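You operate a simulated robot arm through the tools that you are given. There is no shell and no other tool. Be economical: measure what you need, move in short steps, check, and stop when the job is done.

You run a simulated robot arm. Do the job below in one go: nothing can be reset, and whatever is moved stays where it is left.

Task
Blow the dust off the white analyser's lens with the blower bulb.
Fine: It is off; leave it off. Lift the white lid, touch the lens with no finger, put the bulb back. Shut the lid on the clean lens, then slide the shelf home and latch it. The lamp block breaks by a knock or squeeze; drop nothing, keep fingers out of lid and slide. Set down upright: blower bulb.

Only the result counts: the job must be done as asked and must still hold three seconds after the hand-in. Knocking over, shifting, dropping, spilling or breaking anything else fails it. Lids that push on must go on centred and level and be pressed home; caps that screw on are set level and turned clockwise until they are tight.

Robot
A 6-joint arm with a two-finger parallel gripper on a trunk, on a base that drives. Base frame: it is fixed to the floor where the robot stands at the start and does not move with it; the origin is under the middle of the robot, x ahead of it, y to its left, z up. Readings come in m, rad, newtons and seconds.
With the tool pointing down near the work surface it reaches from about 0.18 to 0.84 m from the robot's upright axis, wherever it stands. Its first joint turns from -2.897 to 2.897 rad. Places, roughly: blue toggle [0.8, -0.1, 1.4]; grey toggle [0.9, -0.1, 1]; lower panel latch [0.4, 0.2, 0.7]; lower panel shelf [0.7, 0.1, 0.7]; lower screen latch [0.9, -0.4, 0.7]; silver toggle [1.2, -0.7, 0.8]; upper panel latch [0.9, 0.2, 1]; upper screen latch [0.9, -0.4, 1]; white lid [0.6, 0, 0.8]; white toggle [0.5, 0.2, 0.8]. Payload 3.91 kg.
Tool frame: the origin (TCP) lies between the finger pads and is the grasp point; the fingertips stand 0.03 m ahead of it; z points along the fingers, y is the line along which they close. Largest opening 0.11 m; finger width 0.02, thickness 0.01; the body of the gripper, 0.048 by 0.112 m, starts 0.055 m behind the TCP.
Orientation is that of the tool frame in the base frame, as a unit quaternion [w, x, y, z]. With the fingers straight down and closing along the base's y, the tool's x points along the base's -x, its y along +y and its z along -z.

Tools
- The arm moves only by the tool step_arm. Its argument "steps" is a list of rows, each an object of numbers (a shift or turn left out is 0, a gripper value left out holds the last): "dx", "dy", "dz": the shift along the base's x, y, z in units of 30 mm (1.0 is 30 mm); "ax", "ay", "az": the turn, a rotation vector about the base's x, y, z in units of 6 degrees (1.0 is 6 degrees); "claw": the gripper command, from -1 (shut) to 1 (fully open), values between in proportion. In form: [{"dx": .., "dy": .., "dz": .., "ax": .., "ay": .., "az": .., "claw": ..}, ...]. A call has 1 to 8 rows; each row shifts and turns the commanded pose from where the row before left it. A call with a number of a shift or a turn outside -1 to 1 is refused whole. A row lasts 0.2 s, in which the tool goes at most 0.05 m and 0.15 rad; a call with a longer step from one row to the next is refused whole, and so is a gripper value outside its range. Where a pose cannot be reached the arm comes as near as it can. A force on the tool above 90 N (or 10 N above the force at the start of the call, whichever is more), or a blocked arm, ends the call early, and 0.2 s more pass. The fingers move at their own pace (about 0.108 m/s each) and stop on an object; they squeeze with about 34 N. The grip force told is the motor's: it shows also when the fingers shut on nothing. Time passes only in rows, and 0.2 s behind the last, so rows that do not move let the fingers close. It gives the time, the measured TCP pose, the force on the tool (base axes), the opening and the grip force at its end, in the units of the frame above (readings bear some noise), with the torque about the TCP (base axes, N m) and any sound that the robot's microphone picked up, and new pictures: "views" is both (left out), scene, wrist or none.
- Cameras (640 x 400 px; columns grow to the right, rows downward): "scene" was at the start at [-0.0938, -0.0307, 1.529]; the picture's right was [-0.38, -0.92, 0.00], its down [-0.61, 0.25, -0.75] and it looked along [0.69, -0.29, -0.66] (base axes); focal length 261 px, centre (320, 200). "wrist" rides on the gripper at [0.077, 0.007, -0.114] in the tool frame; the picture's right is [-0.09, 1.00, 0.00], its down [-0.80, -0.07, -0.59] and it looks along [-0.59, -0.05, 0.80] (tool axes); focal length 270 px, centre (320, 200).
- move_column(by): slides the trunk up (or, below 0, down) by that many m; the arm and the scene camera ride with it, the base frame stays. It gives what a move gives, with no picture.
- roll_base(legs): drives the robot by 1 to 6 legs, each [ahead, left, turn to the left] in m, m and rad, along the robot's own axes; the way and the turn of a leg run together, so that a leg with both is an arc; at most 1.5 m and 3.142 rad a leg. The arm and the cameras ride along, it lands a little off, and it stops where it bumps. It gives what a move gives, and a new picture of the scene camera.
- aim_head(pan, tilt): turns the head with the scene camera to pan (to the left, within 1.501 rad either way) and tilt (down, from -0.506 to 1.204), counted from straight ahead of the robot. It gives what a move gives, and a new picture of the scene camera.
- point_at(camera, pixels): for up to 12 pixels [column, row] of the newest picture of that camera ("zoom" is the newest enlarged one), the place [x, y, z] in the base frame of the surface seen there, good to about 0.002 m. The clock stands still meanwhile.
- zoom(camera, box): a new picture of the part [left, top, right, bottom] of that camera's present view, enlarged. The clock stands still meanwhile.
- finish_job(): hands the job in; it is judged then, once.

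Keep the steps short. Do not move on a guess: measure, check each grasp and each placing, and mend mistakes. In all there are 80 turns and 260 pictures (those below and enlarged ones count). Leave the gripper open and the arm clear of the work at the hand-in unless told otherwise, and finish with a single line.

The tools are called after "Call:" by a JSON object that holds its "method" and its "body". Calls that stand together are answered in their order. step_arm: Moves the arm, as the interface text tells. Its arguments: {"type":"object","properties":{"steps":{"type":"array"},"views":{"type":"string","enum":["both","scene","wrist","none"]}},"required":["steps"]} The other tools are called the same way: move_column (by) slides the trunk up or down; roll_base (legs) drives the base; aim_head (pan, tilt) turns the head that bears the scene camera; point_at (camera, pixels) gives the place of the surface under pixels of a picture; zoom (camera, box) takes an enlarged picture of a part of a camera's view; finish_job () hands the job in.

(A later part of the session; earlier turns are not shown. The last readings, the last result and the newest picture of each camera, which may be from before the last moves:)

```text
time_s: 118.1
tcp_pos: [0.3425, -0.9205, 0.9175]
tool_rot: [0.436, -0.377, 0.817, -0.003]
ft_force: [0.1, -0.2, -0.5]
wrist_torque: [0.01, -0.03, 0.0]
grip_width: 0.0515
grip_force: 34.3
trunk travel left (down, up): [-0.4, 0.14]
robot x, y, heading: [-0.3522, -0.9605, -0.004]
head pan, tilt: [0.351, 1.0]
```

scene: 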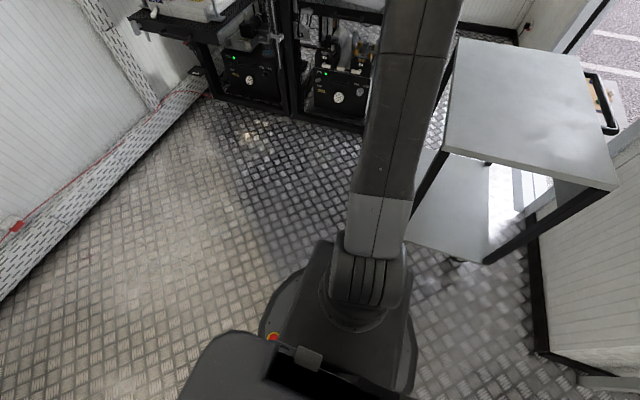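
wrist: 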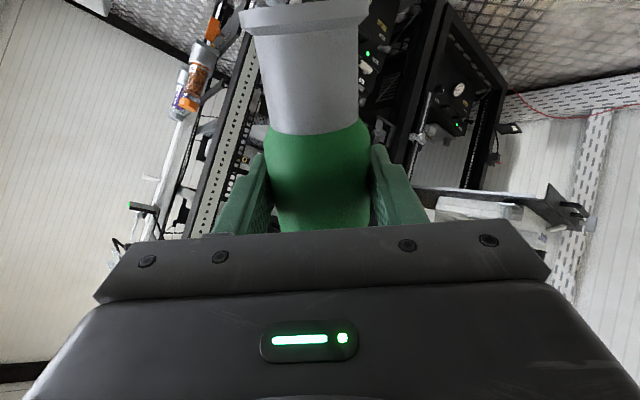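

Continue the turn (7 rows).

Call:
{"method": "step_arm", "body": {"steps": [{"ax": 0.77, "ay": -0.77, "az": -0.77}, {"ax": 0.77, "ay": -0.77, "az": -0.77}, {"ax": 0.77, "ay": -0.77, "az": -0.77}, {"ax": 0.77, "ay": -0.77, "az": -0.77}, {"ax": 0.77, "ay": -0.77, "az": -0.77}, {"ax": 0.77, "ay": -0.77, "az": -0.77}, {"ax": 0.77, "ay": -0.77, "az": -0.77}], "views": "both"}}

```text
time_s: 119.7
tcp_pos: [0.3545, -0.9839, 0.9421]
tool_rot: [0.707, -0.012, 0.707, 0.005]
ft_force: [0.3, 0.3, -1.1]
wrist_torque: [0.0, 0.0, -0.01]
grip_width: 0.0515
grip_force: 33.6
out of reach, approached as far as the arm can: row 5, 6, 7
trunk travel left (down, up): [-0.4, 0.14]
robot x, y, heading: [-0.3557, -0.9557, -0.005]
head pan, tilt: [0.351, 1.0]
```

scene: 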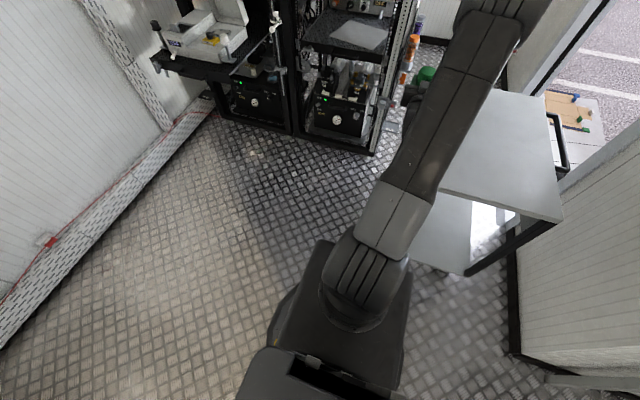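
wrist: 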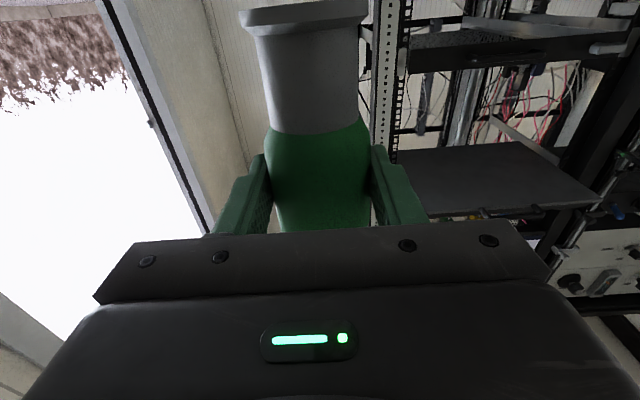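

Bulb is upright (tool forward, foot down). Lift trunk 0.08 m and test-drive 0.12 m left, checking the grip.

Call:
{"method": "move_column", "body": {"by": 0.08}}

Call:
{"method": "roll_base", "body": {"legs": [[0, 0.12, 0]]}}

Call:
{"method": "step_arm", "body": {"steps": [{}], "views": "wrist"}}

```text
time_s: 120.8
tcp_pos: [0.3542, -0.9823, 1.0214]
tool_rot: [0.707, -0.015, 0.707, 0.004]
ft_force: [-1.2, 1.0, -1.5]
wrist_torque: [0.01, 0.0, 0.0]
grip_width: 0.0514
grip_force: 34.4
trunk travel left (down, up): [-0.48, 0.06]
robot x, y, heading: [-0.3529, -0.9543, -0.001]
head pan, tilt: [0.351, 1.0]
```

```text
time_s: 122.1
tcp_pos: [0.3552, -0.8655, 1.0218]
tool_rot: [0.707, -0.014, 0.707, 0.004]
ft_force: [-0.1, 0.7, -0.8]
wrist_torque: [-0.03, 0.01, -0.02]
grip_width: 0.0519
grip_force: 33.7
trunk travel left (down, up): [-0.48, 0.06]
robot x, y, heading: [-0.3565, -0.8401, -0.006]
head pan, tilt: [0.351, 1.0]
```

scene: 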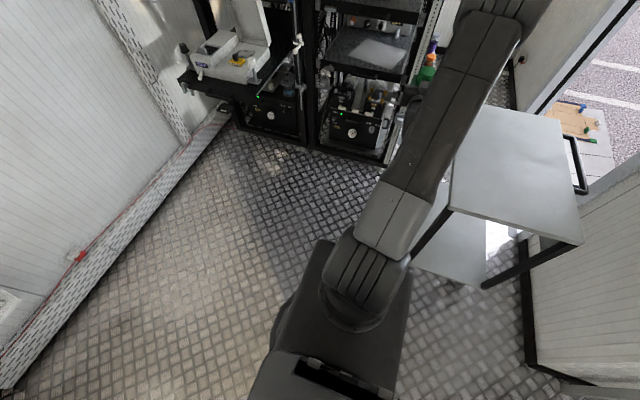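

```text
time_s: 122.5
tcp_pos: [0.3543, -0.8661, 1.0224]
tool_rot: [0.707, -0.014, 0.707, 0.004]
ft_force: [-0.4, 0.1, -1.6]
wrist_torque: [-0.01, 0.03, 0.0]
grip_width: 0.0515
grip_force: 33.9
trunk travel left (down, up): [-0.48, 0.06]
robot x, y, heading: [-0.3561, -0.8393, -0.009]
head pan, tilt: [0.351, 1.0]
```

wrist: 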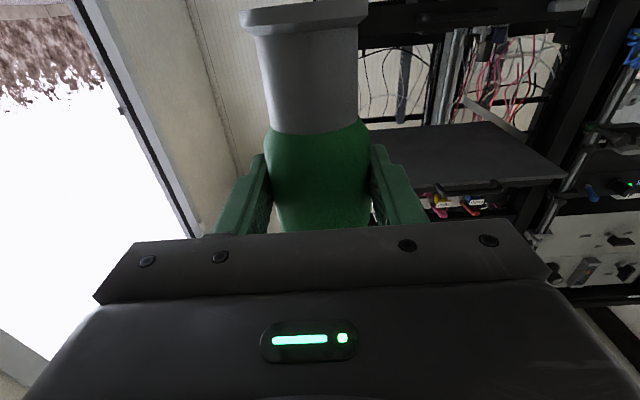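

No slip. Continue left in short legs.

Call:
{"method": "roll_base", "body": {"legs": [[0, 0.13, 0], [0, 0.13, 0], [0, 0.13, 0]]}}

Call:
{"method": "roll_base", "body": {"legs": [[0, 0.13, 0], [0, 0.13, 0], [0, 0.13, 0]]}}

Call:
{"method": "step_arm", "body": {"steps": [{}], "views": "wrist"}}

```text
time_s: 125.5
tcp_pos: [0.3553, -0.476, 1.0217]
tool_rot: [0.707, -0.014, 0.707, 0.003]
ft_force: [0.5, -0.2, -0.9]
wrist_torque: [0.01, 0.04, -0.03]
grip_width: 0.0517
grip_force: 34.1
trunk travel left (down, up): [-0.48, 0.06]
robot x, y, heading: [-0.3534, -0.4481, -0.003]
head pan, tilt: [0.351, 1.0]
```

scene: 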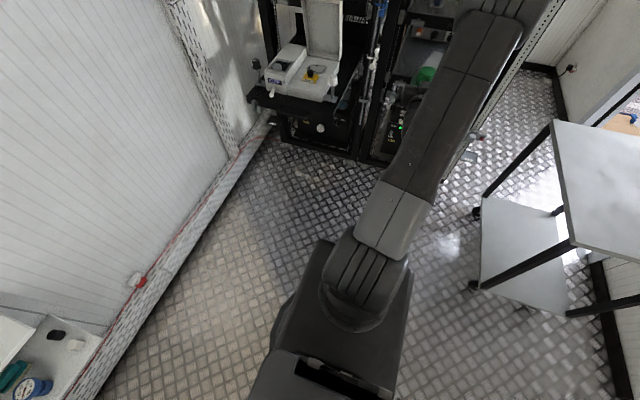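

```text
time_s: 128.6
tcp_pos: [0.3603, -0.0892, 1.0207]
tool_rot: [0.707, -0.013, 0.707, 0.003]
ft_force: [-0.2, 1.1, -1.6]
wrist_torque: [0.0, -0.01, 0.04]
grip_width: 0.0515
grip_force: 33.9
trunk travel left (down, up): [-0.48, 0.06]
robot x, y, heading: [-0.3442, -0.0622, -0.009]
head pan, tilt: [0.351, 1.0]
```

scene: 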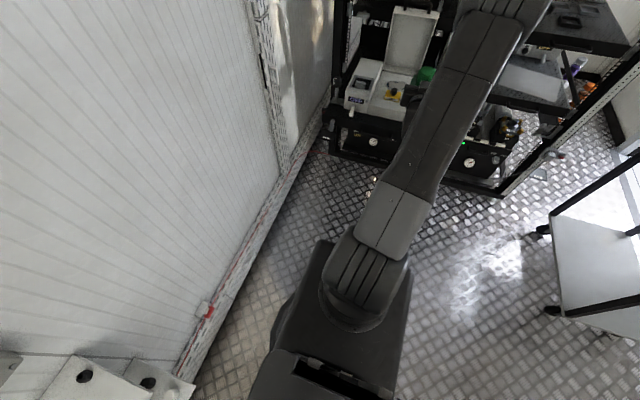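

```text
time_s: 129.0
tcp_pos: [0.3609, -0.0888, 1.0219]
tool_rot: [0.707, -0.013, 0.707, 0.003]
ft_force: [-0.5, 0.0, -0.9]
wrist_torque: [0.02, 0.01, -0.02]
grip_width: 0.0515
grip_force: 34.2
trunk travel left (down, up): [-0.48, 0.06]
robot x, y, heading: [-0.3499, -0.0583, -0.009]
head pan, tilt: [0.351, 1.0]
```

wrist: 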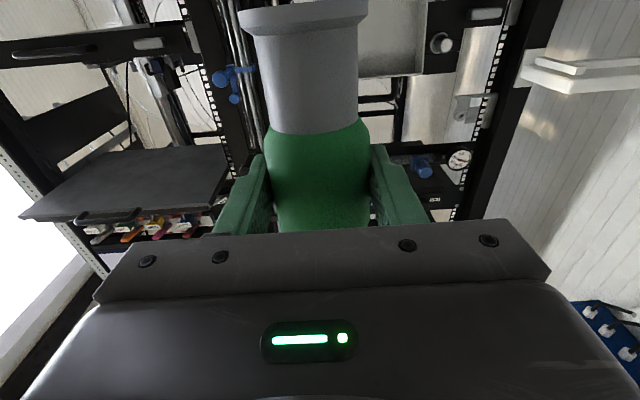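

Stable. Measure the bulb's foot relative to the TCP before bringing it over the lens.

Call:
{"method": "point_at", "body": {"camera": "wrist", "pixels": [[305, 22], [250, 22], [362, 18], [308, 60], [258, 80], [357, 80], [310, 120], [318, 160], [305, 5]]}}

Call:
{"method": "roll_base", "body": {"legs": [[0.13, 0, 0], [0.13, 0, 0]]}}

Call:
{"method": "aim_head", "body": {"pan": 0.55, "tilt": 0.75}}

```text
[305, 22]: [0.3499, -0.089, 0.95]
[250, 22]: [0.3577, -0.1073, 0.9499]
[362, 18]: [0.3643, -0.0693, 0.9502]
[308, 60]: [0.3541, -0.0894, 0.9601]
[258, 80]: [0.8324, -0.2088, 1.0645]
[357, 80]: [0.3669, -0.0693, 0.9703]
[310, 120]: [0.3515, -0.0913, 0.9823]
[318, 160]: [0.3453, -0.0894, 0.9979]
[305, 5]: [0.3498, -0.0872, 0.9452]
```

```text
time_s: 131.1
tcp_pos: [0.619, -0.0934, 1.0213]
tool_rot: [0.706, -0.012, 0.708, 0.003]
ft_force: [-0.1, -0.2, -1.3]
wrist_torque: [0.0, -0.01, 0.01]
grip_width: 0.0517
grip_force: 34.0
trunk travel left (down, up): [-0.48, 0.06]
robot x, y, heading: [-0.09, -0.0609, -0.013]
head pan, tilt: [0.351, 1.0]
```

scene: 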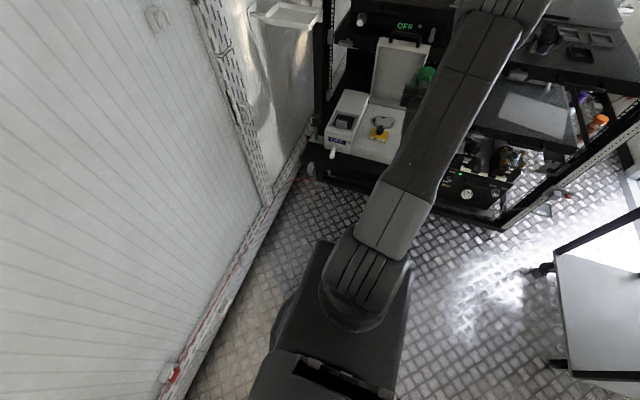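

```text
time_s: 131.9
tcp_pos: [0.6184, -0.0931, 1.0215]
tool_rot: [0.707, -0.012, 0.707, 0.002]
ft_force: [-0.3, -0.2, -2.1]
wrist_torque: [0.01, 0.0, -0.03]
grip_width: 0.0516
grip_force: 34.0
trunk travel left (down, up): [-0.48, 0.06]
robot x, y, heading: [-0.0909, -0.0615, -0.006]
head pan, tilt: [0.55, 0.75]
```

scene: 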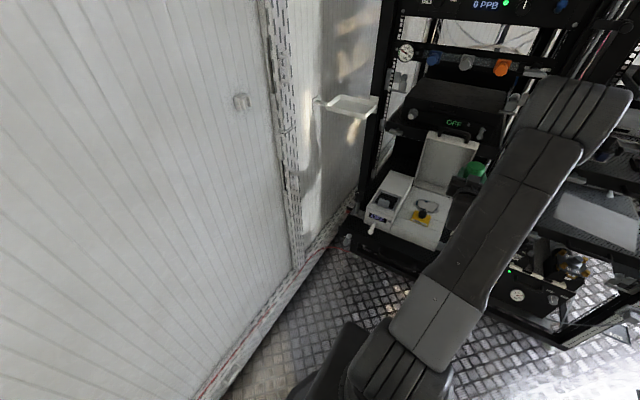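

Foot bottom is 77 mm below TCP, axis 12 mm ahead. Re-measure the lens from this view.

Call:
{"method": "zoom", "body": {"camera": "scene", "box": [360, 120, 500, 250]}}

Call:
{"method": "point_at", "body": {"camera": "zoom", "pixels": [[305, 268], [285, 265], [340, 275], [305, 250], [305, 285], [290, 300], [285, 290], [400, 160], [300, 180], [480, 230], [440, 85]]}}

```text
3.08 times, centred on (430, 185) of scene
```

zoom: 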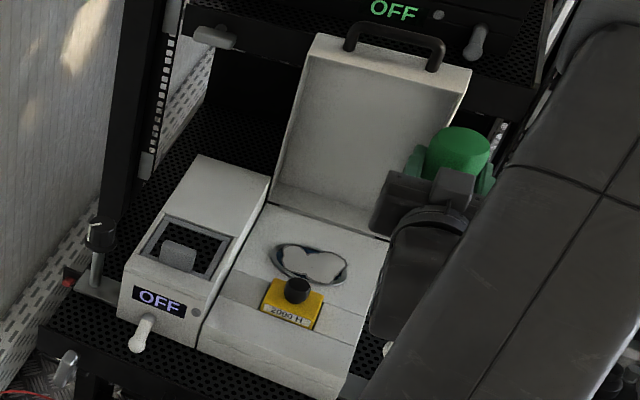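

```text
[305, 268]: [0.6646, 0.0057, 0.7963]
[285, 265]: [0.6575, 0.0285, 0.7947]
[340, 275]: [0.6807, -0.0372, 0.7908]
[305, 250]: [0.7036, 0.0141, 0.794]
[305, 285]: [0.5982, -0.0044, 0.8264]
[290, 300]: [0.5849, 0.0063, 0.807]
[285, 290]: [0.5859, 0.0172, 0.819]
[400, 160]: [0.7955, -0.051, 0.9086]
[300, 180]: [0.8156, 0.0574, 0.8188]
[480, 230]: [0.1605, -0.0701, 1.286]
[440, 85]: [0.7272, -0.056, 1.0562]
```

Lens centre (0.679, 0, 0.795), lid inside at x≈0.795: room enough. Centre in y, tilt 15° (raises the wrist camera over the lamp block), and go forward at height.

Call:
{"method": "step_arm", "body": {"steps": [{"dy": 0.78, "ay": 0.63}, {"dy": 0.78, "ay": 0.63}, {"dy": 0.78, "ay": 0.63}, {"dy": 0.78, "ay": 0.62}, {"dx": 0.88}, {"dx": 0.88}, {"dx": 0.88}, {}], "views": "both"}}

```text
time_s: 133.7
tcp_pos: [0.6854, -0.0577, 1.0182]
tool_rot: [0.608, -0.012, 0.794, 0.005]
ft_force: [-0.2, -0.2, -0.5]
wrist_torque: [0.03, -0.01, -0.06]
grip_width: 0.0517
grip_force: 33.5
out of reach, approached as far as the arm can: row 1, 2, 3, 4
trunk travel left (down, up): [-0.48, 0.06]
robot x, y, heading: [-0.0914, -0.0588, -0.008]
head pan, tilt: [0.55, 0.75]
```

scene: 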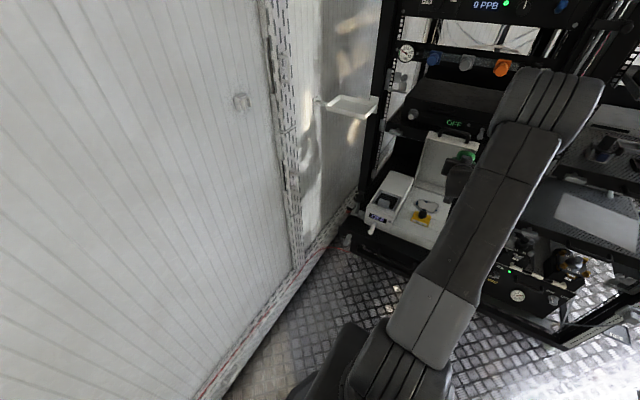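
wrist: 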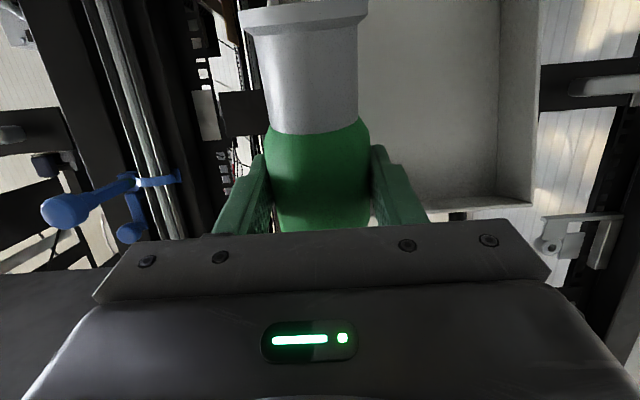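

Finish centring in y (58 mm) here.

Call:
{"method": "step_arm", "body": {"steps": [{"dy": 0.7, "dx": -0.2}, {"dy": 0.7}, {"dy": 0.55}, {}], "views": "scene"}}

```text
time_s: 134.7
tcp_pos: [0.6821, -0.046, 1.0207]
tool_rot: [0.607, -0.016, 0.794, 0.01]
ft_force: [-0.4, 0.4, -0.3]
wrist_torque: [-0.03, 0.03, -0.01]
grip_width: 0.0514
grip_force: 34.1
out of reach, approached as far as the arm can: row 1, 2, 3
trunk travel left (down, up): [-0.48, 0.06]
robot x, y, heading: [-0.09, -0.0643, -0.01]
head pan, tilt: [0.55, 0.75]
```

scene: 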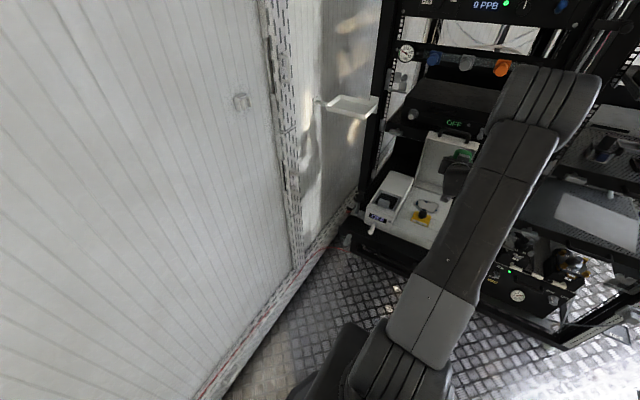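

A joint limit stops it; roll the base left 46 mm instead.

Call:
{"method": "roll_base", "body": {"legs": [[0, 0.046, 0]]}}

Call:
{"method": "step_arm", "body": {"steps": [{"dz": -0.6}, {"dz": -0.6}, {}], "views": "both"}}

```text
time_s: 135.6
tcp_pos: [0.6838, 0.0005, 1.0214]
tool_rot: [0.606, -0.017, 0.795, 0.011]
ft_force: [-0.4, -0.2, -0.5]
wrist_torque: [-0.02, -0.03, -0.04]
grip_width: 0.0515
grip_force: 34.2
trunk travel left (down, up): [-0.48, 0.06]
robot x, y, heading: [-0.091, -0.018, -0.011]
head pan, tilt: [0.55, 0.75]
```

scene: 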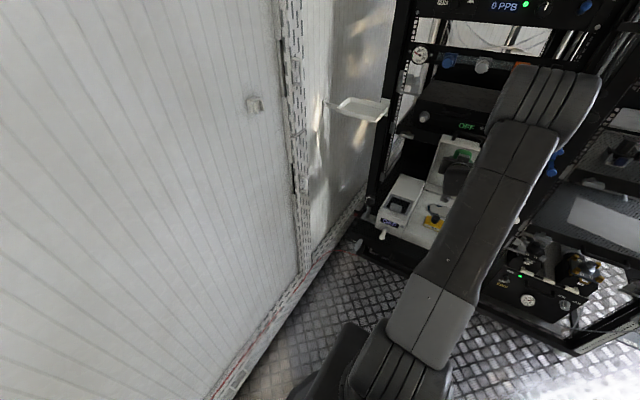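

```text
time_s: 136.4
tcp_pos: [0.6839, 0.0, 0.9851]
tool_rot: [0.606, -0.019, 0.795, 0.014]
ft_force: [-0.4, -0.5, -1.3]
wrist_torque: [0.0, 0.02, 0.0]
grip_width: 0.0516
grip_force: 34.0
trunk travel left (down, up): [-0.48, 0.06]
robot x, y, heading: [-0.0908, -0.0143, -0.013]
head pan, tilt: [0.55, 0.75]
```

scene: 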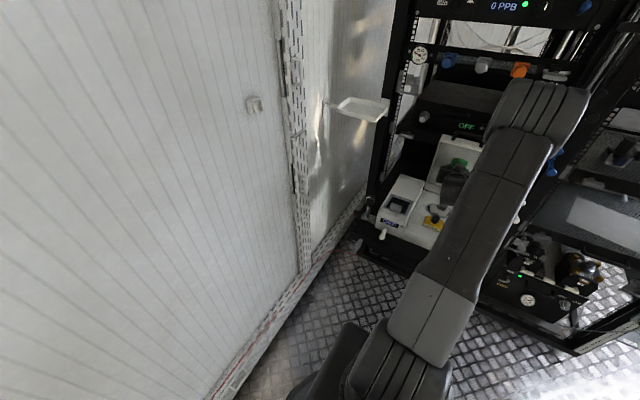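
wrist: 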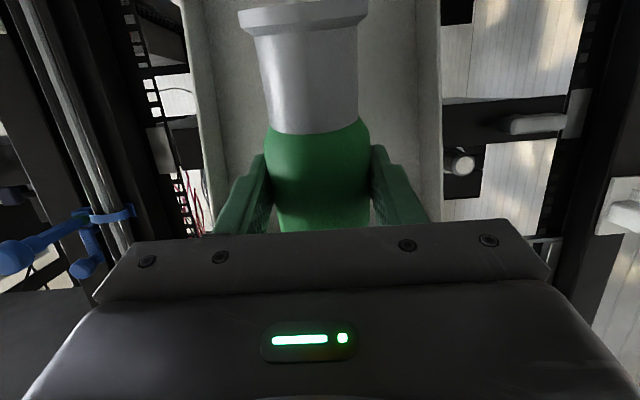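

Descend 70 mm and forward 14 mm to bring the foot ≈45 mm above the lens.

Call:
{"method": "step_arm", "body": {"steps": [{"dz": -0.6, "dx": 0.12}, {"dz": -0.6, "dx": 0.12}, {"dz": -0.6, "dx": 0.12}, {"dz": -0.53, "dx": 0.1}, {}], "views": "both"}}

Call:
{"method": "zoom", "body": {"camera": "scene", "box": [360, 120, 500, 250]}}

```text
time_s: 137.6
tcp_pos: [0.701, -0.0107, 0.9174]
tool_rot: [0.606, -0.02, 0.795, 0.015]
ft_force: [0.9, 0.1, -1.3]
wrist_torque: [0.02, 0.01, 0.0]
grip_width: 0.0515
grip_force: 33.6
out of reach, approached as far as the arm can: row 1, 3
trunk travel left (down, up): [-0.48, 0.06]
robot x, y, heading: [-0.0906, -0.0154, -0.016]
head pan, tilt: [0.55, 0.75]
```

scene: 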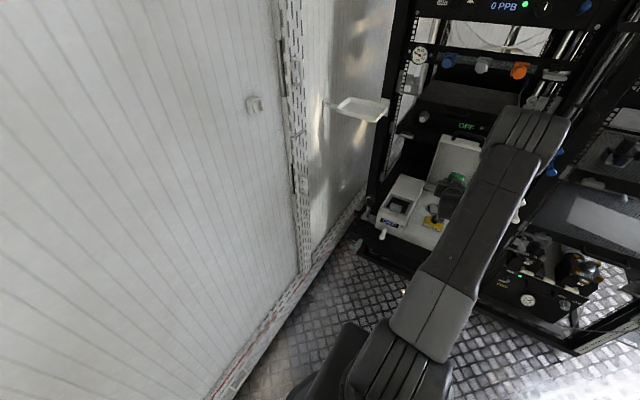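
wrist: 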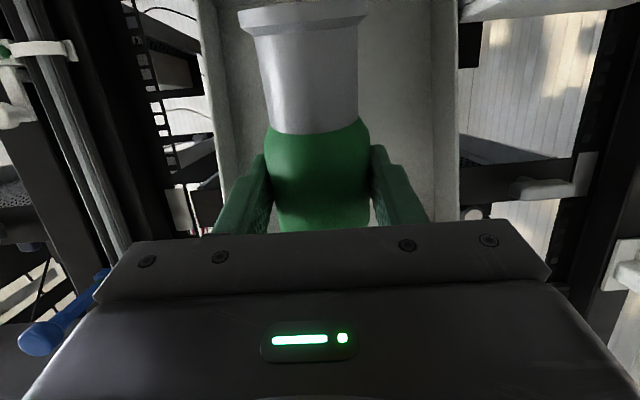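

```text
3.08 times, centred on (430, 185) of scene
```

zoom: 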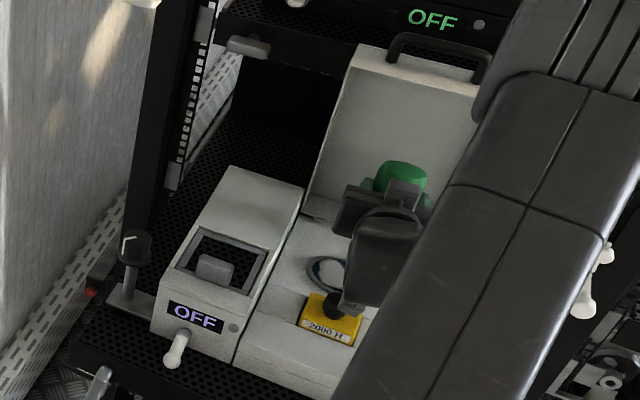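

Check the lens state closely (visible part near scene 430,180).

Call:
{"method": "zoom", "body": {"camera": "scene", "box": [415, 165, 455, 200]}}

Call:
{"method": "point_at", "body": {"camera": "zoom", "pixels": [[320, 280], [400, 270], [420, 330], [300, 170], [250, 180], [180, 180]]}}

```text
11.43 times, centred on (435, 182) of scene
```

zoom: 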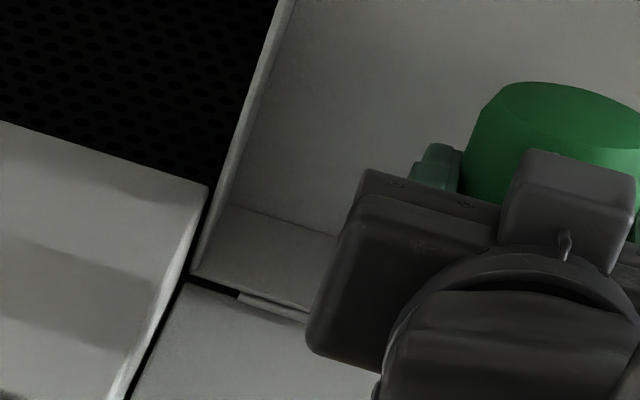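

```text
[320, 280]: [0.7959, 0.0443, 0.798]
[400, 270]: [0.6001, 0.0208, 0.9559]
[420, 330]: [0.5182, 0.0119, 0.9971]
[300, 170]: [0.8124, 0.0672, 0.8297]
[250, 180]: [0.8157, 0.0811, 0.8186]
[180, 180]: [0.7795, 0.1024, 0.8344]
```

I aimed too high; the lens is near scene (432,208).

Call:
{"method": "zoom", "body": {"camera": "scene", "box": [412, 192, 460, 222]}}

Call:
{"method": "point_at", "body": {"camera": "zoom", "pixels": [[240, 220], [330, 250], [400, 300], [340, 150], [300, 330]]}}

```text
13.33 times, centred on (436, 207) of scene
```

zoom: 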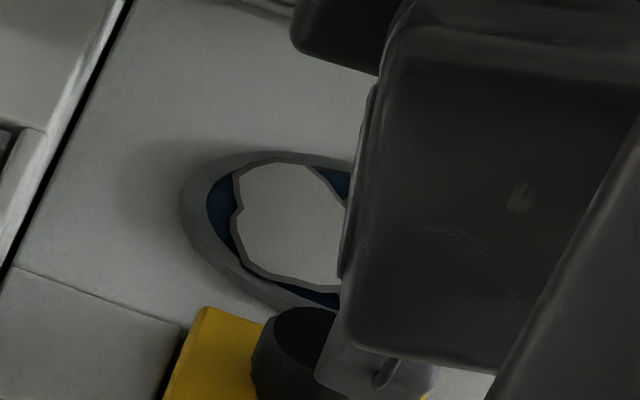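

```text
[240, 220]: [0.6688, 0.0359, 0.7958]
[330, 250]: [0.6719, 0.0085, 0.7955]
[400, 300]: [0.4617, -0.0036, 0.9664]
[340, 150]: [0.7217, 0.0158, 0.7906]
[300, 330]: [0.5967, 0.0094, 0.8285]
```

Dust is still there; the foot is ≈46 mm above, aimed at the lens centre. Pulse the grip: ease to just-holding (claw −0.075) and squeeze again.

Call:
{"method": "step_arm", "body": {"steps": [{"claw": -0.075}, {}, {"claw": -1}, {}, {}], "views": "none"}}

Call:
{"method": "zoom", "body": {"camera": "scene", "box": [412, 192, 460, 222]}}

Call:
{"method": "point_at", "body": {"camera": "zoom", "pixels": [[380, 380], [345, 365], [355, 320], [415, 380]]}}

```text
time_s: 138.8
tcp_pos: [0.7004, -0.0118, 0.9166]
tool_rot: [0.606, -0.02, 0.795, 0.015]
ft_force: [-0.5, -0.5, -0.9]
wrist_torque: [-0.02, -0.01, -0.03]
grip_width: 0.0513
grip_force: 33.7
trunk travel left (down, up): [-0.48, 0.06]
robot x, y, heading: [-0.0885, -0.0142, -0.006]
head pan, tilt: [0.55, 0.75]
```

```text
13.33 times, centred on (436, 207) of scene
```

zoom: 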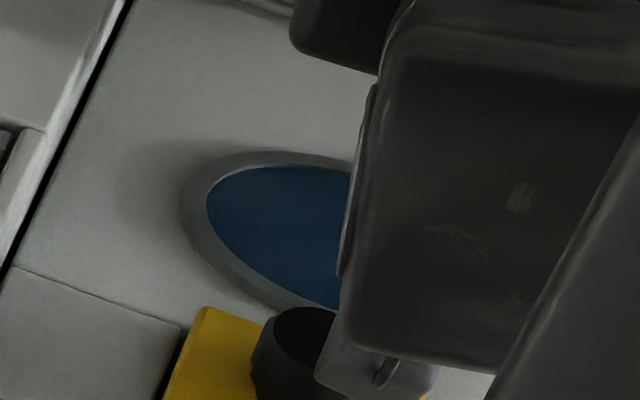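

```text
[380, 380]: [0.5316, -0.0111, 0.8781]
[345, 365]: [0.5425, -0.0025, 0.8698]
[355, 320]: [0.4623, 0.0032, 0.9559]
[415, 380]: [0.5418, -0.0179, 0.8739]
```

The visible lens is now clean blue. Raise and back out the way I came, then check the whole lens.

Call:
{"method": "step_arm", "body": {"steps": [{"dz": 0.6, "dx": -0.1}, {"dz": 0.6, "dx": -0.1}, {"dz": 0.6, "dx": -0.1}, {"dz": 0.6, "dx": -0.1}, {"dz": 0.6}, {}], "views": "none"}}

Call:
{"method": "roll_base", "body": {"legs": [[-0.12, 0, 0], [-0.12, 0, 0]]}}

Call:
{"method": "zoom", "body": {"camera": "scene", "box": [380, 100, 540, 240]}}

```text
time_s: 140.2
tcp_pos: [0.6841, -0.0074, 1.0065]
tool_rot: [0.606, -0.017, 0.795, 0.011]
ft_force: [0.1, -0.1, -0.4]
wrist_torque: [-0.01, -0.04, -0.02]
grip_width: 0.0518
grip_force: 33.7
trunk travel left (down, up): [-0.48, 0.06]
robot x, y, heading: [-0.0945, -0.0177, -0.011]
head pan, tilt: [0.55, 0.75]
```

```text
time_s: 142.3
tcp_pos: [0.4449, -0.0068, 1.0076]
tool_rot: [0.606, -0.015, 0.795, 0.009]
ft_force: [0.0, -0.3, -0.4]
wrist_torque: [0.01, -0.01, 0.0]
grip_width: 0.0518
grip_force: 33.7
trunk travel left (down, up): [-0.48, 0.06]
robot x, y, heading: [-0.3294, -0.011, -0.009]
head pan, tilt: [0.55, 0.75]
```

scene: 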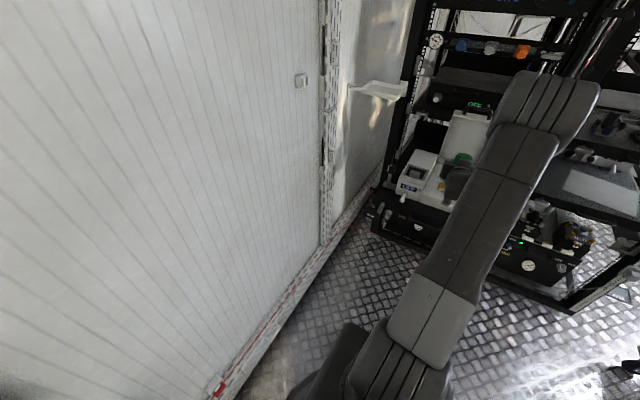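

```text
2.86 times, centred on (460, 170) of scene
```

zoom: 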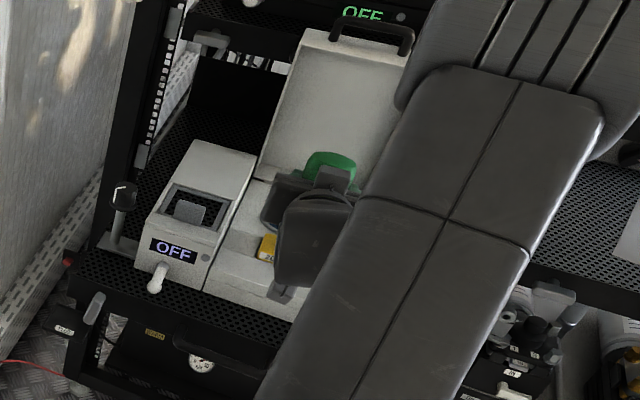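

Chain: short-leg turn to the cart with head watching the analyser, checking grip and the lens.

Call:
{"method": "roll_base", "body": {"legs": [[0, 0, -0.32], [0, 0, -0.32], [0, 0, -0.32], [0, 0, -0.32], [0, 0, -0.28]]}}

Call:
{"method": "aim_head", "body": {"pan": 1.2, "tilt": 0.6}}

Call:
{"method": "zoom", "body": {"camera": "scene", "box": [160, 80, 480, 280]}}

Call:
{"method": "step_arm", "body": {"steps": [{"ax": -0.63}, {"ax": -0.63}, {"ax": -0.63}, {"ax": -0.63}, {}], "views": "wrist"}}

```text
time_s: 147.7
tcp_pos: [-0.3172, -0.7874, 1.0065]
tool_rot: [0.437, 0.549, 0.575, -0.42]
ft_force: [0.2, 0.9, -1.2]
wrist_torque: [-0.01, -0.03, 0.0]
grip_width: 0.0514
grip_force: 34.5
trunk travel left (down, up): [-0.48, 0.06]
robot x, y, heading: [-0.3267, -0.0116, -1.578]
head pan, tilt: [0.55, 0.75]
```

scene: 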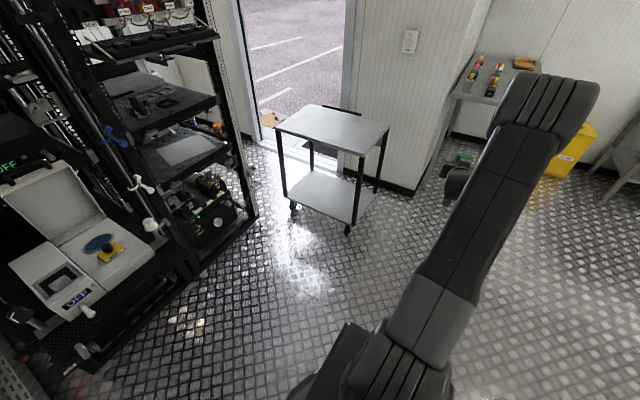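

```text
time_s: 148.7
tcp_pos: [-0.3173, -0.7868, 1.0069]
tool_rot: [0.437, 0.549, 0.575, -0.421]
ft_force: [-0.3, 0.0, -1.7]
wrist_torque: [0.01, 0.01, 0.02]
grip_width: 0.0516
grip_force: 34.2
trunk travel left (down, up): [-0.48, 0.06]
robot x, y, heading: [-0.3287, -0.0127, -1.573]
head pan, tilt: [1.201, 0.6]
```

scene: 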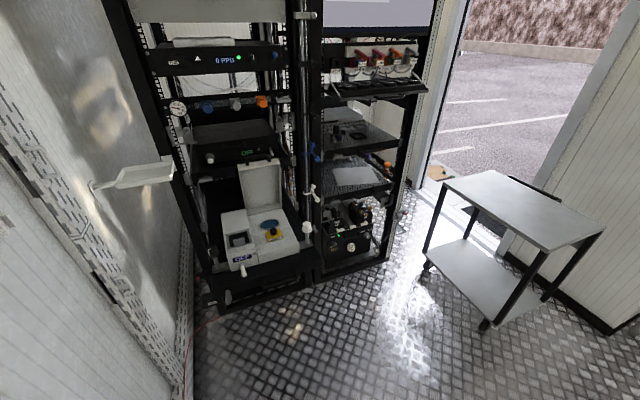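

```text
2.00 times, centred on (320, 180) of scene
```

zoom: 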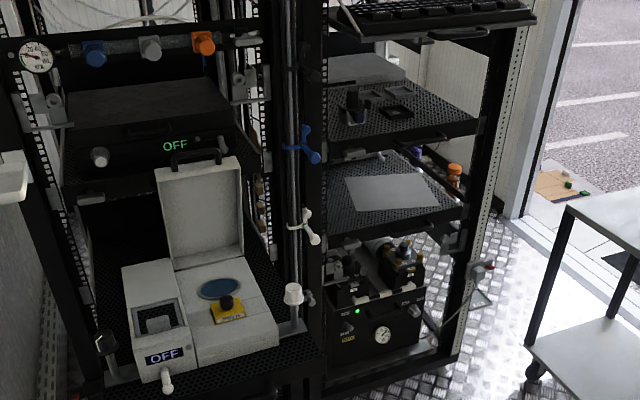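

```text
time_s: 149.9
tcp_pos: [-0.3427, -0.7903, 1.0118]
tool_rot: [0.509, 0.484, 0.518, -0.489]
ft_force: [0.6, -0.6, -1.5]
wrist_torque: [-0.02, -0.03, -0.01]
grip_width: 0.0514
grip_force: 34.2
out of reach, approached as far as the arm can: row 2, 3, 4
trunk travel left (down, up): [-0.48, 0.06]
robot x, y, heading: [-0.3305, -0.0101, -1.574]
head pan, tilt: [1.201, 0.6]
```

wrist: 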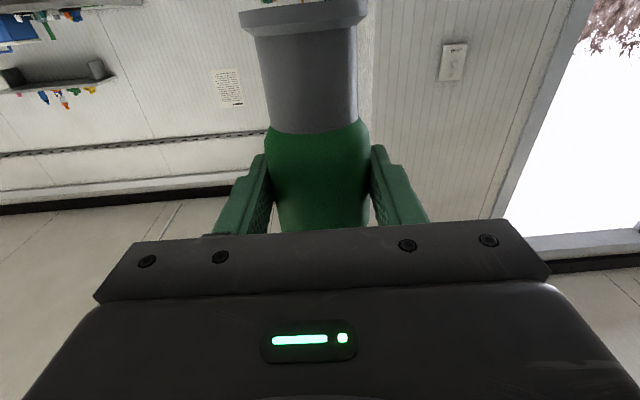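

Lens is fully clean. Bulb held upright. Drive to the cart in short legs and lower by the trunk to ~15 mm above the top.

Call:
{"method": "roll_base", "body": {"legs": [[0.0746, 0.1156, 0], [0.0746, 0.1156, 0], [0.0746, 0.1156, 0], [0.0746, 0.1156, 0], [0.0746, 0.1156, 0]]}}

Call:
{"method": "move_column", "body": {"by": -0.172}}

Call:
{"method": "aim_head", "body": {"pan": -0.2, "tilt": 0.6}}

Call:
{"method": "step_arm", "body": {"steps": [{}], "views": "wrist"}}

```text
time_s: 154.9
tcp_pos: [0.2355, -1.1671, 1.0097]
tool_rot: [0.51, 0.483, 0.519, -0.487]
ft_force: [0.2, -0.1, -1.0]
wrist_torque: [0.04, -0.01, 0.03]
grip_width: 0.0517
grip_force: 34.3
trunk travel left (down, up): [-0.48, 0.06]
robot x, y, heading: [0.2455, -0.3903, -1.566]
head pan, tilt: [1.201, 0.6]
```

scene: 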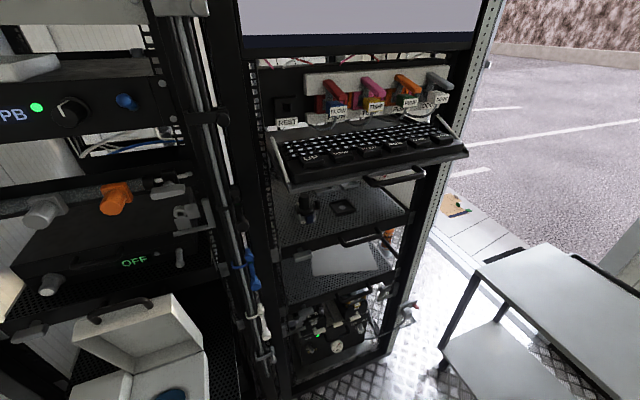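

```text
time_s: 156.8
tcp_pos: [0.2361, -1.166, 0.8395]
tool_rot: [0.51, 0.483, 0.519, -0.487]
ft_force: [0.6, 0.1, -0.6]
wrist_torque: [0.01, -0.01, 0.0]
grip_width: 0.0517
grip_force: 33.7
trunk travel left (down, up): [-0.308, 0.232]
robot x, y, heading: [0.2462, -0.3882, -1.565]
head pan, tilt: [1.201, 0.6]
```

```text
time_s: 158.3
tcp_pos: [0.2365, -1.1664, 0.8395]
tool_rot: [0.509, 0.483, 0.519, -0.488]
ft_force: [0.8, 0.1, -0.4]
wrist_torque: [-0.03, 0.02, -0.03]
grip_width: 0.0513
grip_force: 34.1
trunk travel left (down, up): [-0.308, 0.232]
robot x, y, heading: [0.2423, -0.391, -1.571]
head pan, tilt: [-0.201, 0.6]
```

scene: 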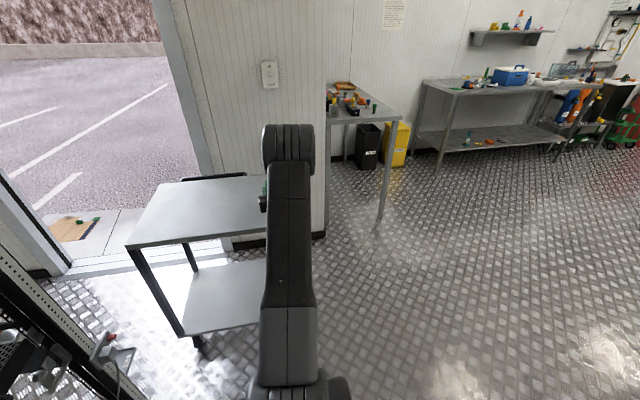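

```text
time_s: 158.7
tcp_pos: [0.237, -1.1663, 0.8384]
tool_rot: [0.51, 0.483, 0.52, -0.487]
ft_force: [-0.1, 0.1, -0.6]
wrist_torque: [0.01, 0.0, -0.02]
grip_width: 0.0515
grip_force: 34.2
trunk travel left (down, up): [-0.308, 0.232]
robot x, y, heading: [0.247, -0.3908, -1.57]
head pan, tilt: [-0.201, 0.6]
```

wrist: 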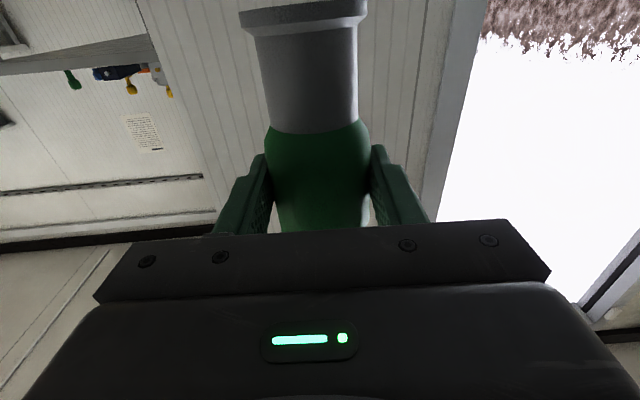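

Lower to contact (expected TCP z≈0.818), ease the fingers open, back straight out, and look.

Call:
{"method": "step_arm", "body": {"steps": [{"dz": -0.3}, {"dz": -0.2}, {"dz": -0.1}, {"dz": -0.05}, {}], "views": "none"}}

Call:
{"method": "step_arm", "body": {"steps": [{"claw": 0.0}, {"claw": 0.1}, {"claw": 0.3}, {"claw": 0.5}, {}], "views": "wrist"}}

Call:
{"method": "step_arm", "body": {"steps": [{"dy": 0.5}, {"dy": 0.9}, {"dy": 0.9}, {"dy": 0.9}, {"dy": 0.9}, {}], "views": "both"}}

```text
time_s: 159.9
tcp_pos: [0.2351, -1.1665, 0.8192]
tool_rot: [0.51, 0.483, 0.519, -0.487]
ft_force: [0.1, 0.4, -1.1]
wrist_torque: [-0.04, 0.02, 0.0]
grip_width: 0.0516
grip_force: 33.9
trunk travel left (down, up): [-0.308, 0.232]
robot x, y, heading: [0.2467, -0.3858, -1.569]
head pan, tilt: [-0.201, 0.6]
```

```text
time_s: 161.1
tcp_pos: [0.2361, -1.1659, 0.8196]
tool_rot: [0.51, 0.482, 0.52, -0.486]
ft_force: [-0.1, 0.7, 0.2]
wrist_torque: [0.02, -0.02, 0.03]
grip_width: 0.0828
grip_force: 0.0
trunk travel left (down, up): [-0.308, 0.232]
robot x, y, heading: [0.2427, -0.3884, -1.568]
head pan, tilt: [-0.201, 0.6]
```

wrist: 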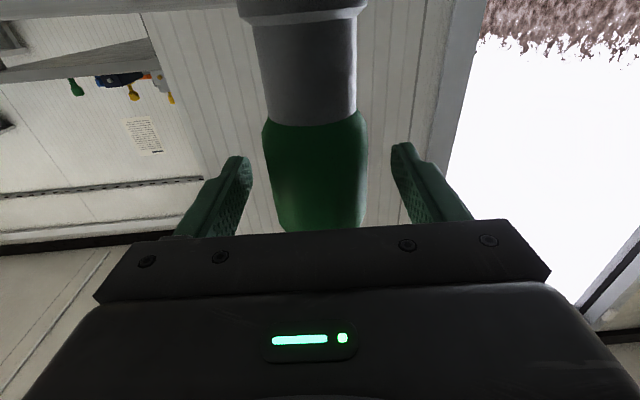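

```text
time_s: 162.5
tcp_pos: [0.2229, -1.0521, 0.8302]
tool_rot: [0.513, 0.484, 0.519, -0.483]
ft_force: [1.1, -0.2, -0.1]
wrist_torque: [0.0, -0.02, -0.02]
grip_width: 0.0825
grip_force: 0.0
out of reach, approached as far as the arm can: row 3, 4, 5
trunk travel left (down, up): [-0.308, 0.232]
robot x, y, heading: [0.2452, -0.3929, -1.573]
head pan, tilt: [-0.201, 0.6]
```

scene: 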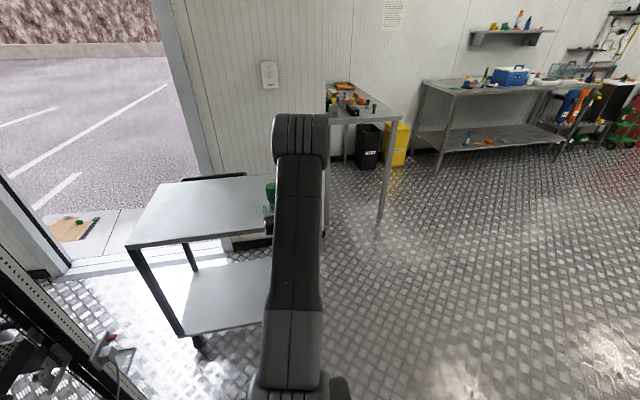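
wrist: 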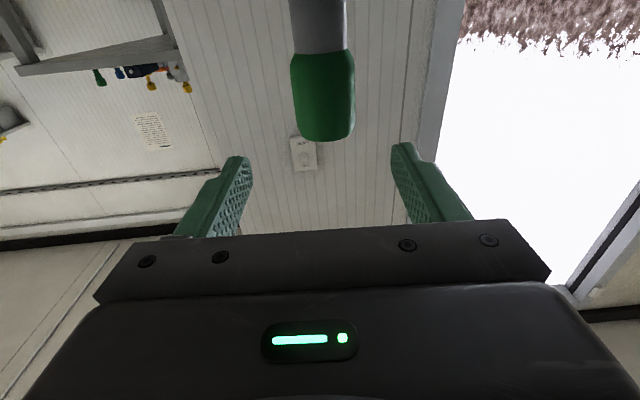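

The bulb stands upright on the cart. Back off, raise, re-orient the tool (pitched forward, vertical closing) and return to the analyser.

Call:
{"method": "roll_base", "body": {"legs": [[-0.32, 0, 0]]}}

Call:
{"method": "move_column", "body": {"by": 0.2}}

Call:
{"method": "step_arm", "body": {"steps": [{"ax": 0.51, "ay": 0.98, "az": 0.51, "claw": -0.2}, {"ax": 0.51, "ay": 0.98, "az": 0.51}, {"ax": 0.51, "ay": 0.98, "az": 0.51}, {"ax": 0.51, "ay": 0.98, "az": 0.51}, {"ax": 0.51, "ay": 0.98, "az": 0.51}, {"ax": 0.51, "ay": 0.98, "az": 0.51}, {"ax": 0.51, "ay": 0.98, "az": 0.51}], "views": "none"}}

Call:
{"method": "step_arm", "body": {"steps": [{"ax": 0.51, "ay": 0.98, "az": 0.51}, {"ax": 0.51, "ay": 0.98, "az": 0.51}, {"ax": 0.51, "ay": 0.98, "az": 0.51}, {"ax": 0.51, "ay": 0.98, "az": 0.51}, {"ax": 0.51, "ay": 0.98, "az": 0.51}, {"ax": 0.51, "ay": 0.98, "az": 0.51}, {"ax": 0.51, "ay": 0.98, "az": 0.51}, {}], "views": "none"}}

Call:
{"method": "roll_base", "body": {"legs": [[0, -0.345, 0], [0, 0, 0.8], [0, 0, 0.77]]}}

Call:
{"method": "aim_head", "body": {"pan": 0.55, "tilt": 0.7}}

Call:
{"method": "step_arm", "body": {"steps": [{}], "views": "wrist"}}

```text
time_s: 164.7
tcp_pos: [0.2239, -0.7373, 0.8295]
tool_rot: [0.514, 0.484, 0.52, -0.482]
ft_force: [0.5, 0.1, 0.7]
wrist_torque: [-0.03, -0.01, 0.02]
grip_width: 0.0826
grip_force: 0.0
trunk travel left (down, up): [-0.308, 0.232]
robot x, y, heading: [0.2421, -0.0715, -1.567]
head pan, tilt: [-0.201, 0.6]
```

scene: 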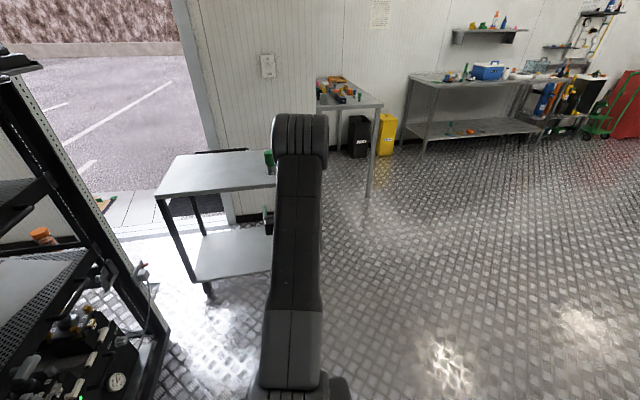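

```text
time_s: 166.8
tcp_pos: [0.2245, -0.7367, 1.0298]
tool_rot: [0.513, 0.483, 0.521, -0.481]
ft_force: [0.4, -0.3, 0.1]
wrist_torque: [-0.01, -0.02, 0.0]
grip_width: 0.0823
grip_force: 0.0
trunk travel left (down, up): [-0.508, 0.032]
robot x, y, heading: [0.2463, -0.0713, -1.567]
head pan, tilt: [-0.201, 0.6]
```

```text
time_s: 168.4
tcp_pos: [0.2088, -0.7446, 1.0423]
tool_rot: [0.282, 0.268, 0.822, -0.415]
ft_force: [-0.5, 0.1, 0.6]
wrist_torque: [0.02, 0.05, -0.02]
grip_width: 0.0439
grip_force: 0.0
out of reach, approached as far as the arm can: row 1, 2
trunk travel left (down, up): [-0.508, 0.032]
robot x, y, heading: [0.2409, -0.0701, -1.569]
head pan, tilt: [-0.201, 0.6]
```

```text
time_s: 170.2
tcp_pos: [0.2092, -0.7447, 1.0424]
tool_rot: [-0.004, -0.001, 0.964, -0.268]
ft_force: [0.2, 0.0, 0.4]
wrist_torque: [-0.01, -0.01, -0.01]
grip_width: 0.0441
grip_force: 0.0
trunk travel left (down, up): [-0.508, 0.032]
robot x, y, heading: [0.2452, -0.069, -1.568]
head pan, tilt: [-0.201, 0.6]
```

```text
time_s: 176.5
tcp_pos: [0.5722, -0.1262, 1.0432]
tool_rot: [0.184, -0.672, 0.69, -0.195]
ft_force: [0.6, 0.6, -1.2]
wrist_torque: [0.0, -0.03, -0.03]
grip_width: 0.044
grip_force: 0.0
trunk travel left (down, up): [-0.508, 0.032]
robot x, y, heading: [-0.0969, -0.0694, -0.025]
head pan, tilt: [-0.201, 0.6]
```

scene: 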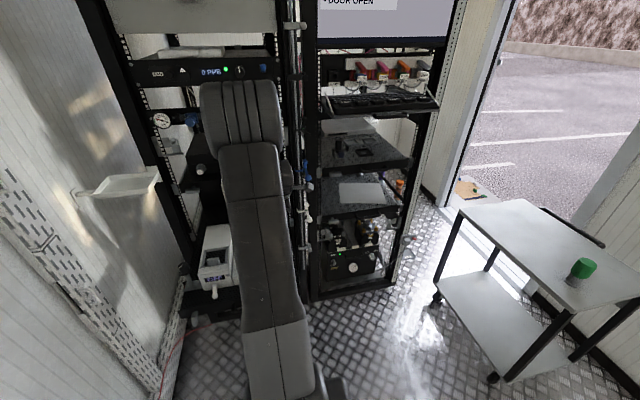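

```text
time_s: 177.6
tcp_pos: [0.572, -0.1259, 1.0421]
tool_rot: [0.185, -0.672, 0.691, -0.195]
ft_force: [0.0, 0.1, -0.1]
wrist_torque: [0.0, -0.01, 0.02]
grip_width: 0.0441
grip_force: 0.0
trunk travel left (down, up): [-0.508, 0.032]
robot x, y, heading: [-0.0994, -0.0727, -0.032]
head pan, tilt: [0.55, 0.7]
```

scene: 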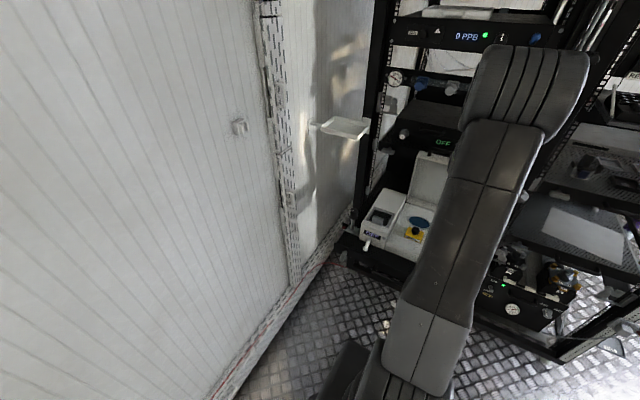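

```text
time_s: 178.0
tcp_pos: [0.5726, -0.1266, 1.0431]
tool_rot: [0.184, -0.671, 0.691, -0.194]
ft_force: [0.6, -1.0, 0.3]
wrist_torque: [0.01, 0.01, -0.03]
grip_width: 0.0439
grip_force: 0.1
trunk travel left (down, up): [-0.508, 0.032]
robot x, y, heading: [-0.0997, -0.0735, -0.031]
head pan, tilt: [0.55, 0.7]
```

wrist: 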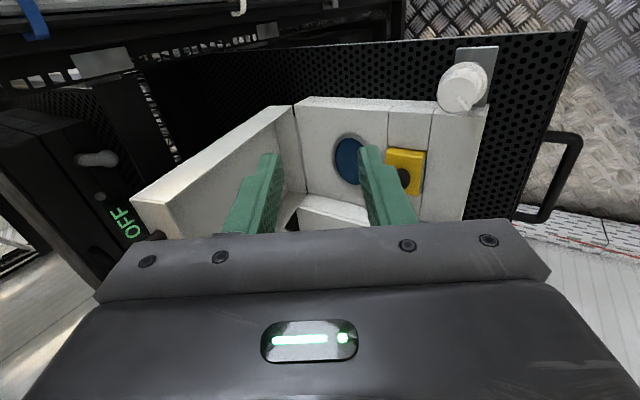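

Move to the standoff above the handle and look.

Call:
{"method": "step_arm", "body": {"steps": [{"dz": 1, "dy": 0.3}, {"dz": 1, "dy": 0.3}, {"dz": 1, "dy": 0.3}, {"dz": 0.3, "dy": 0.66, "dx": 0.7}, {"dz": 0.3, "dy": 0.66, "dx": 0.7}, {"dz": 0.3, "dy": 0.66, "dx": 0.7}, {"dz": 0.3, "dy": 0.66, "dx": 0.7}, {"dz": 0.3, "dy": 0.66, "dx": 0.7}], "views": "wrist"}}

Call:
{"method": "zoom", "body": {"camera": "wrist", "box": [180, 20, 380, 240]}}

Call:
{"method": "point_at", "body": {"camera": "wrist", "pixels": [[290, 60], [290, 80], [290, 100], [290, 120], [300, 60], [300, 80], [300, 100], [300, 120], [310, 80], [310, 100], [280, 80], [280, 110]]}}

```text
time_s: 179.8
tcp_pos: [0.6777, -0.0003, 1.176]
tool_rot: [0.184, -0.671, 0.691, -0.195]
ft_force: [-0.3, 0.2, -0.1]
wrist_torque: [-0.02, 0.02, 0.01]
grip_width: 0.0439
grip_force: 0.1
trunk travel left (down, up): [-0.508, 0.032]
robot x, y, heading: [-0.0971, -0.0706, -0.027]
head pan, tilt: [0.55, 0.7]
```

wrist: 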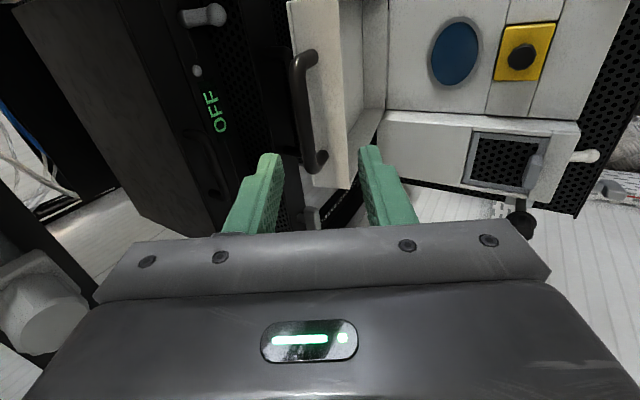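

```text
1.82 times, centred on (280, 130) of wrist
```

zoom: 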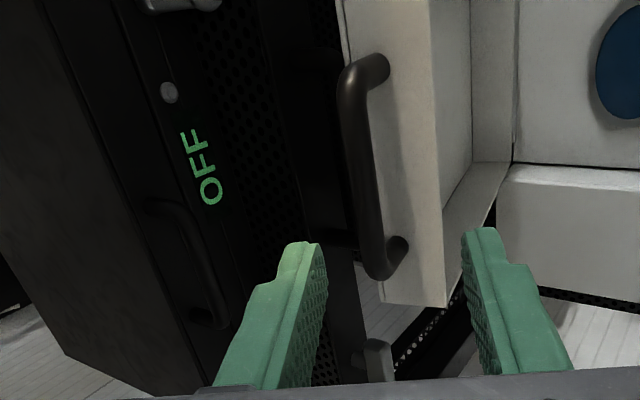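

```text
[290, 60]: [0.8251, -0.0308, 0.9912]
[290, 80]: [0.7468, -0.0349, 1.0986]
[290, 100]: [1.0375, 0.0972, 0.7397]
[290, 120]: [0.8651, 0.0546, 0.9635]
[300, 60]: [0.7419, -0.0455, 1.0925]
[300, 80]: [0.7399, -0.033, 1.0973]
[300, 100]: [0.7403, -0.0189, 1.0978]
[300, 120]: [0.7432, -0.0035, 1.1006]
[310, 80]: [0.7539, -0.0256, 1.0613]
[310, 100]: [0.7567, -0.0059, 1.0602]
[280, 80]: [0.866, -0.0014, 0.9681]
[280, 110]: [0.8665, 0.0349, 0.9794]
```

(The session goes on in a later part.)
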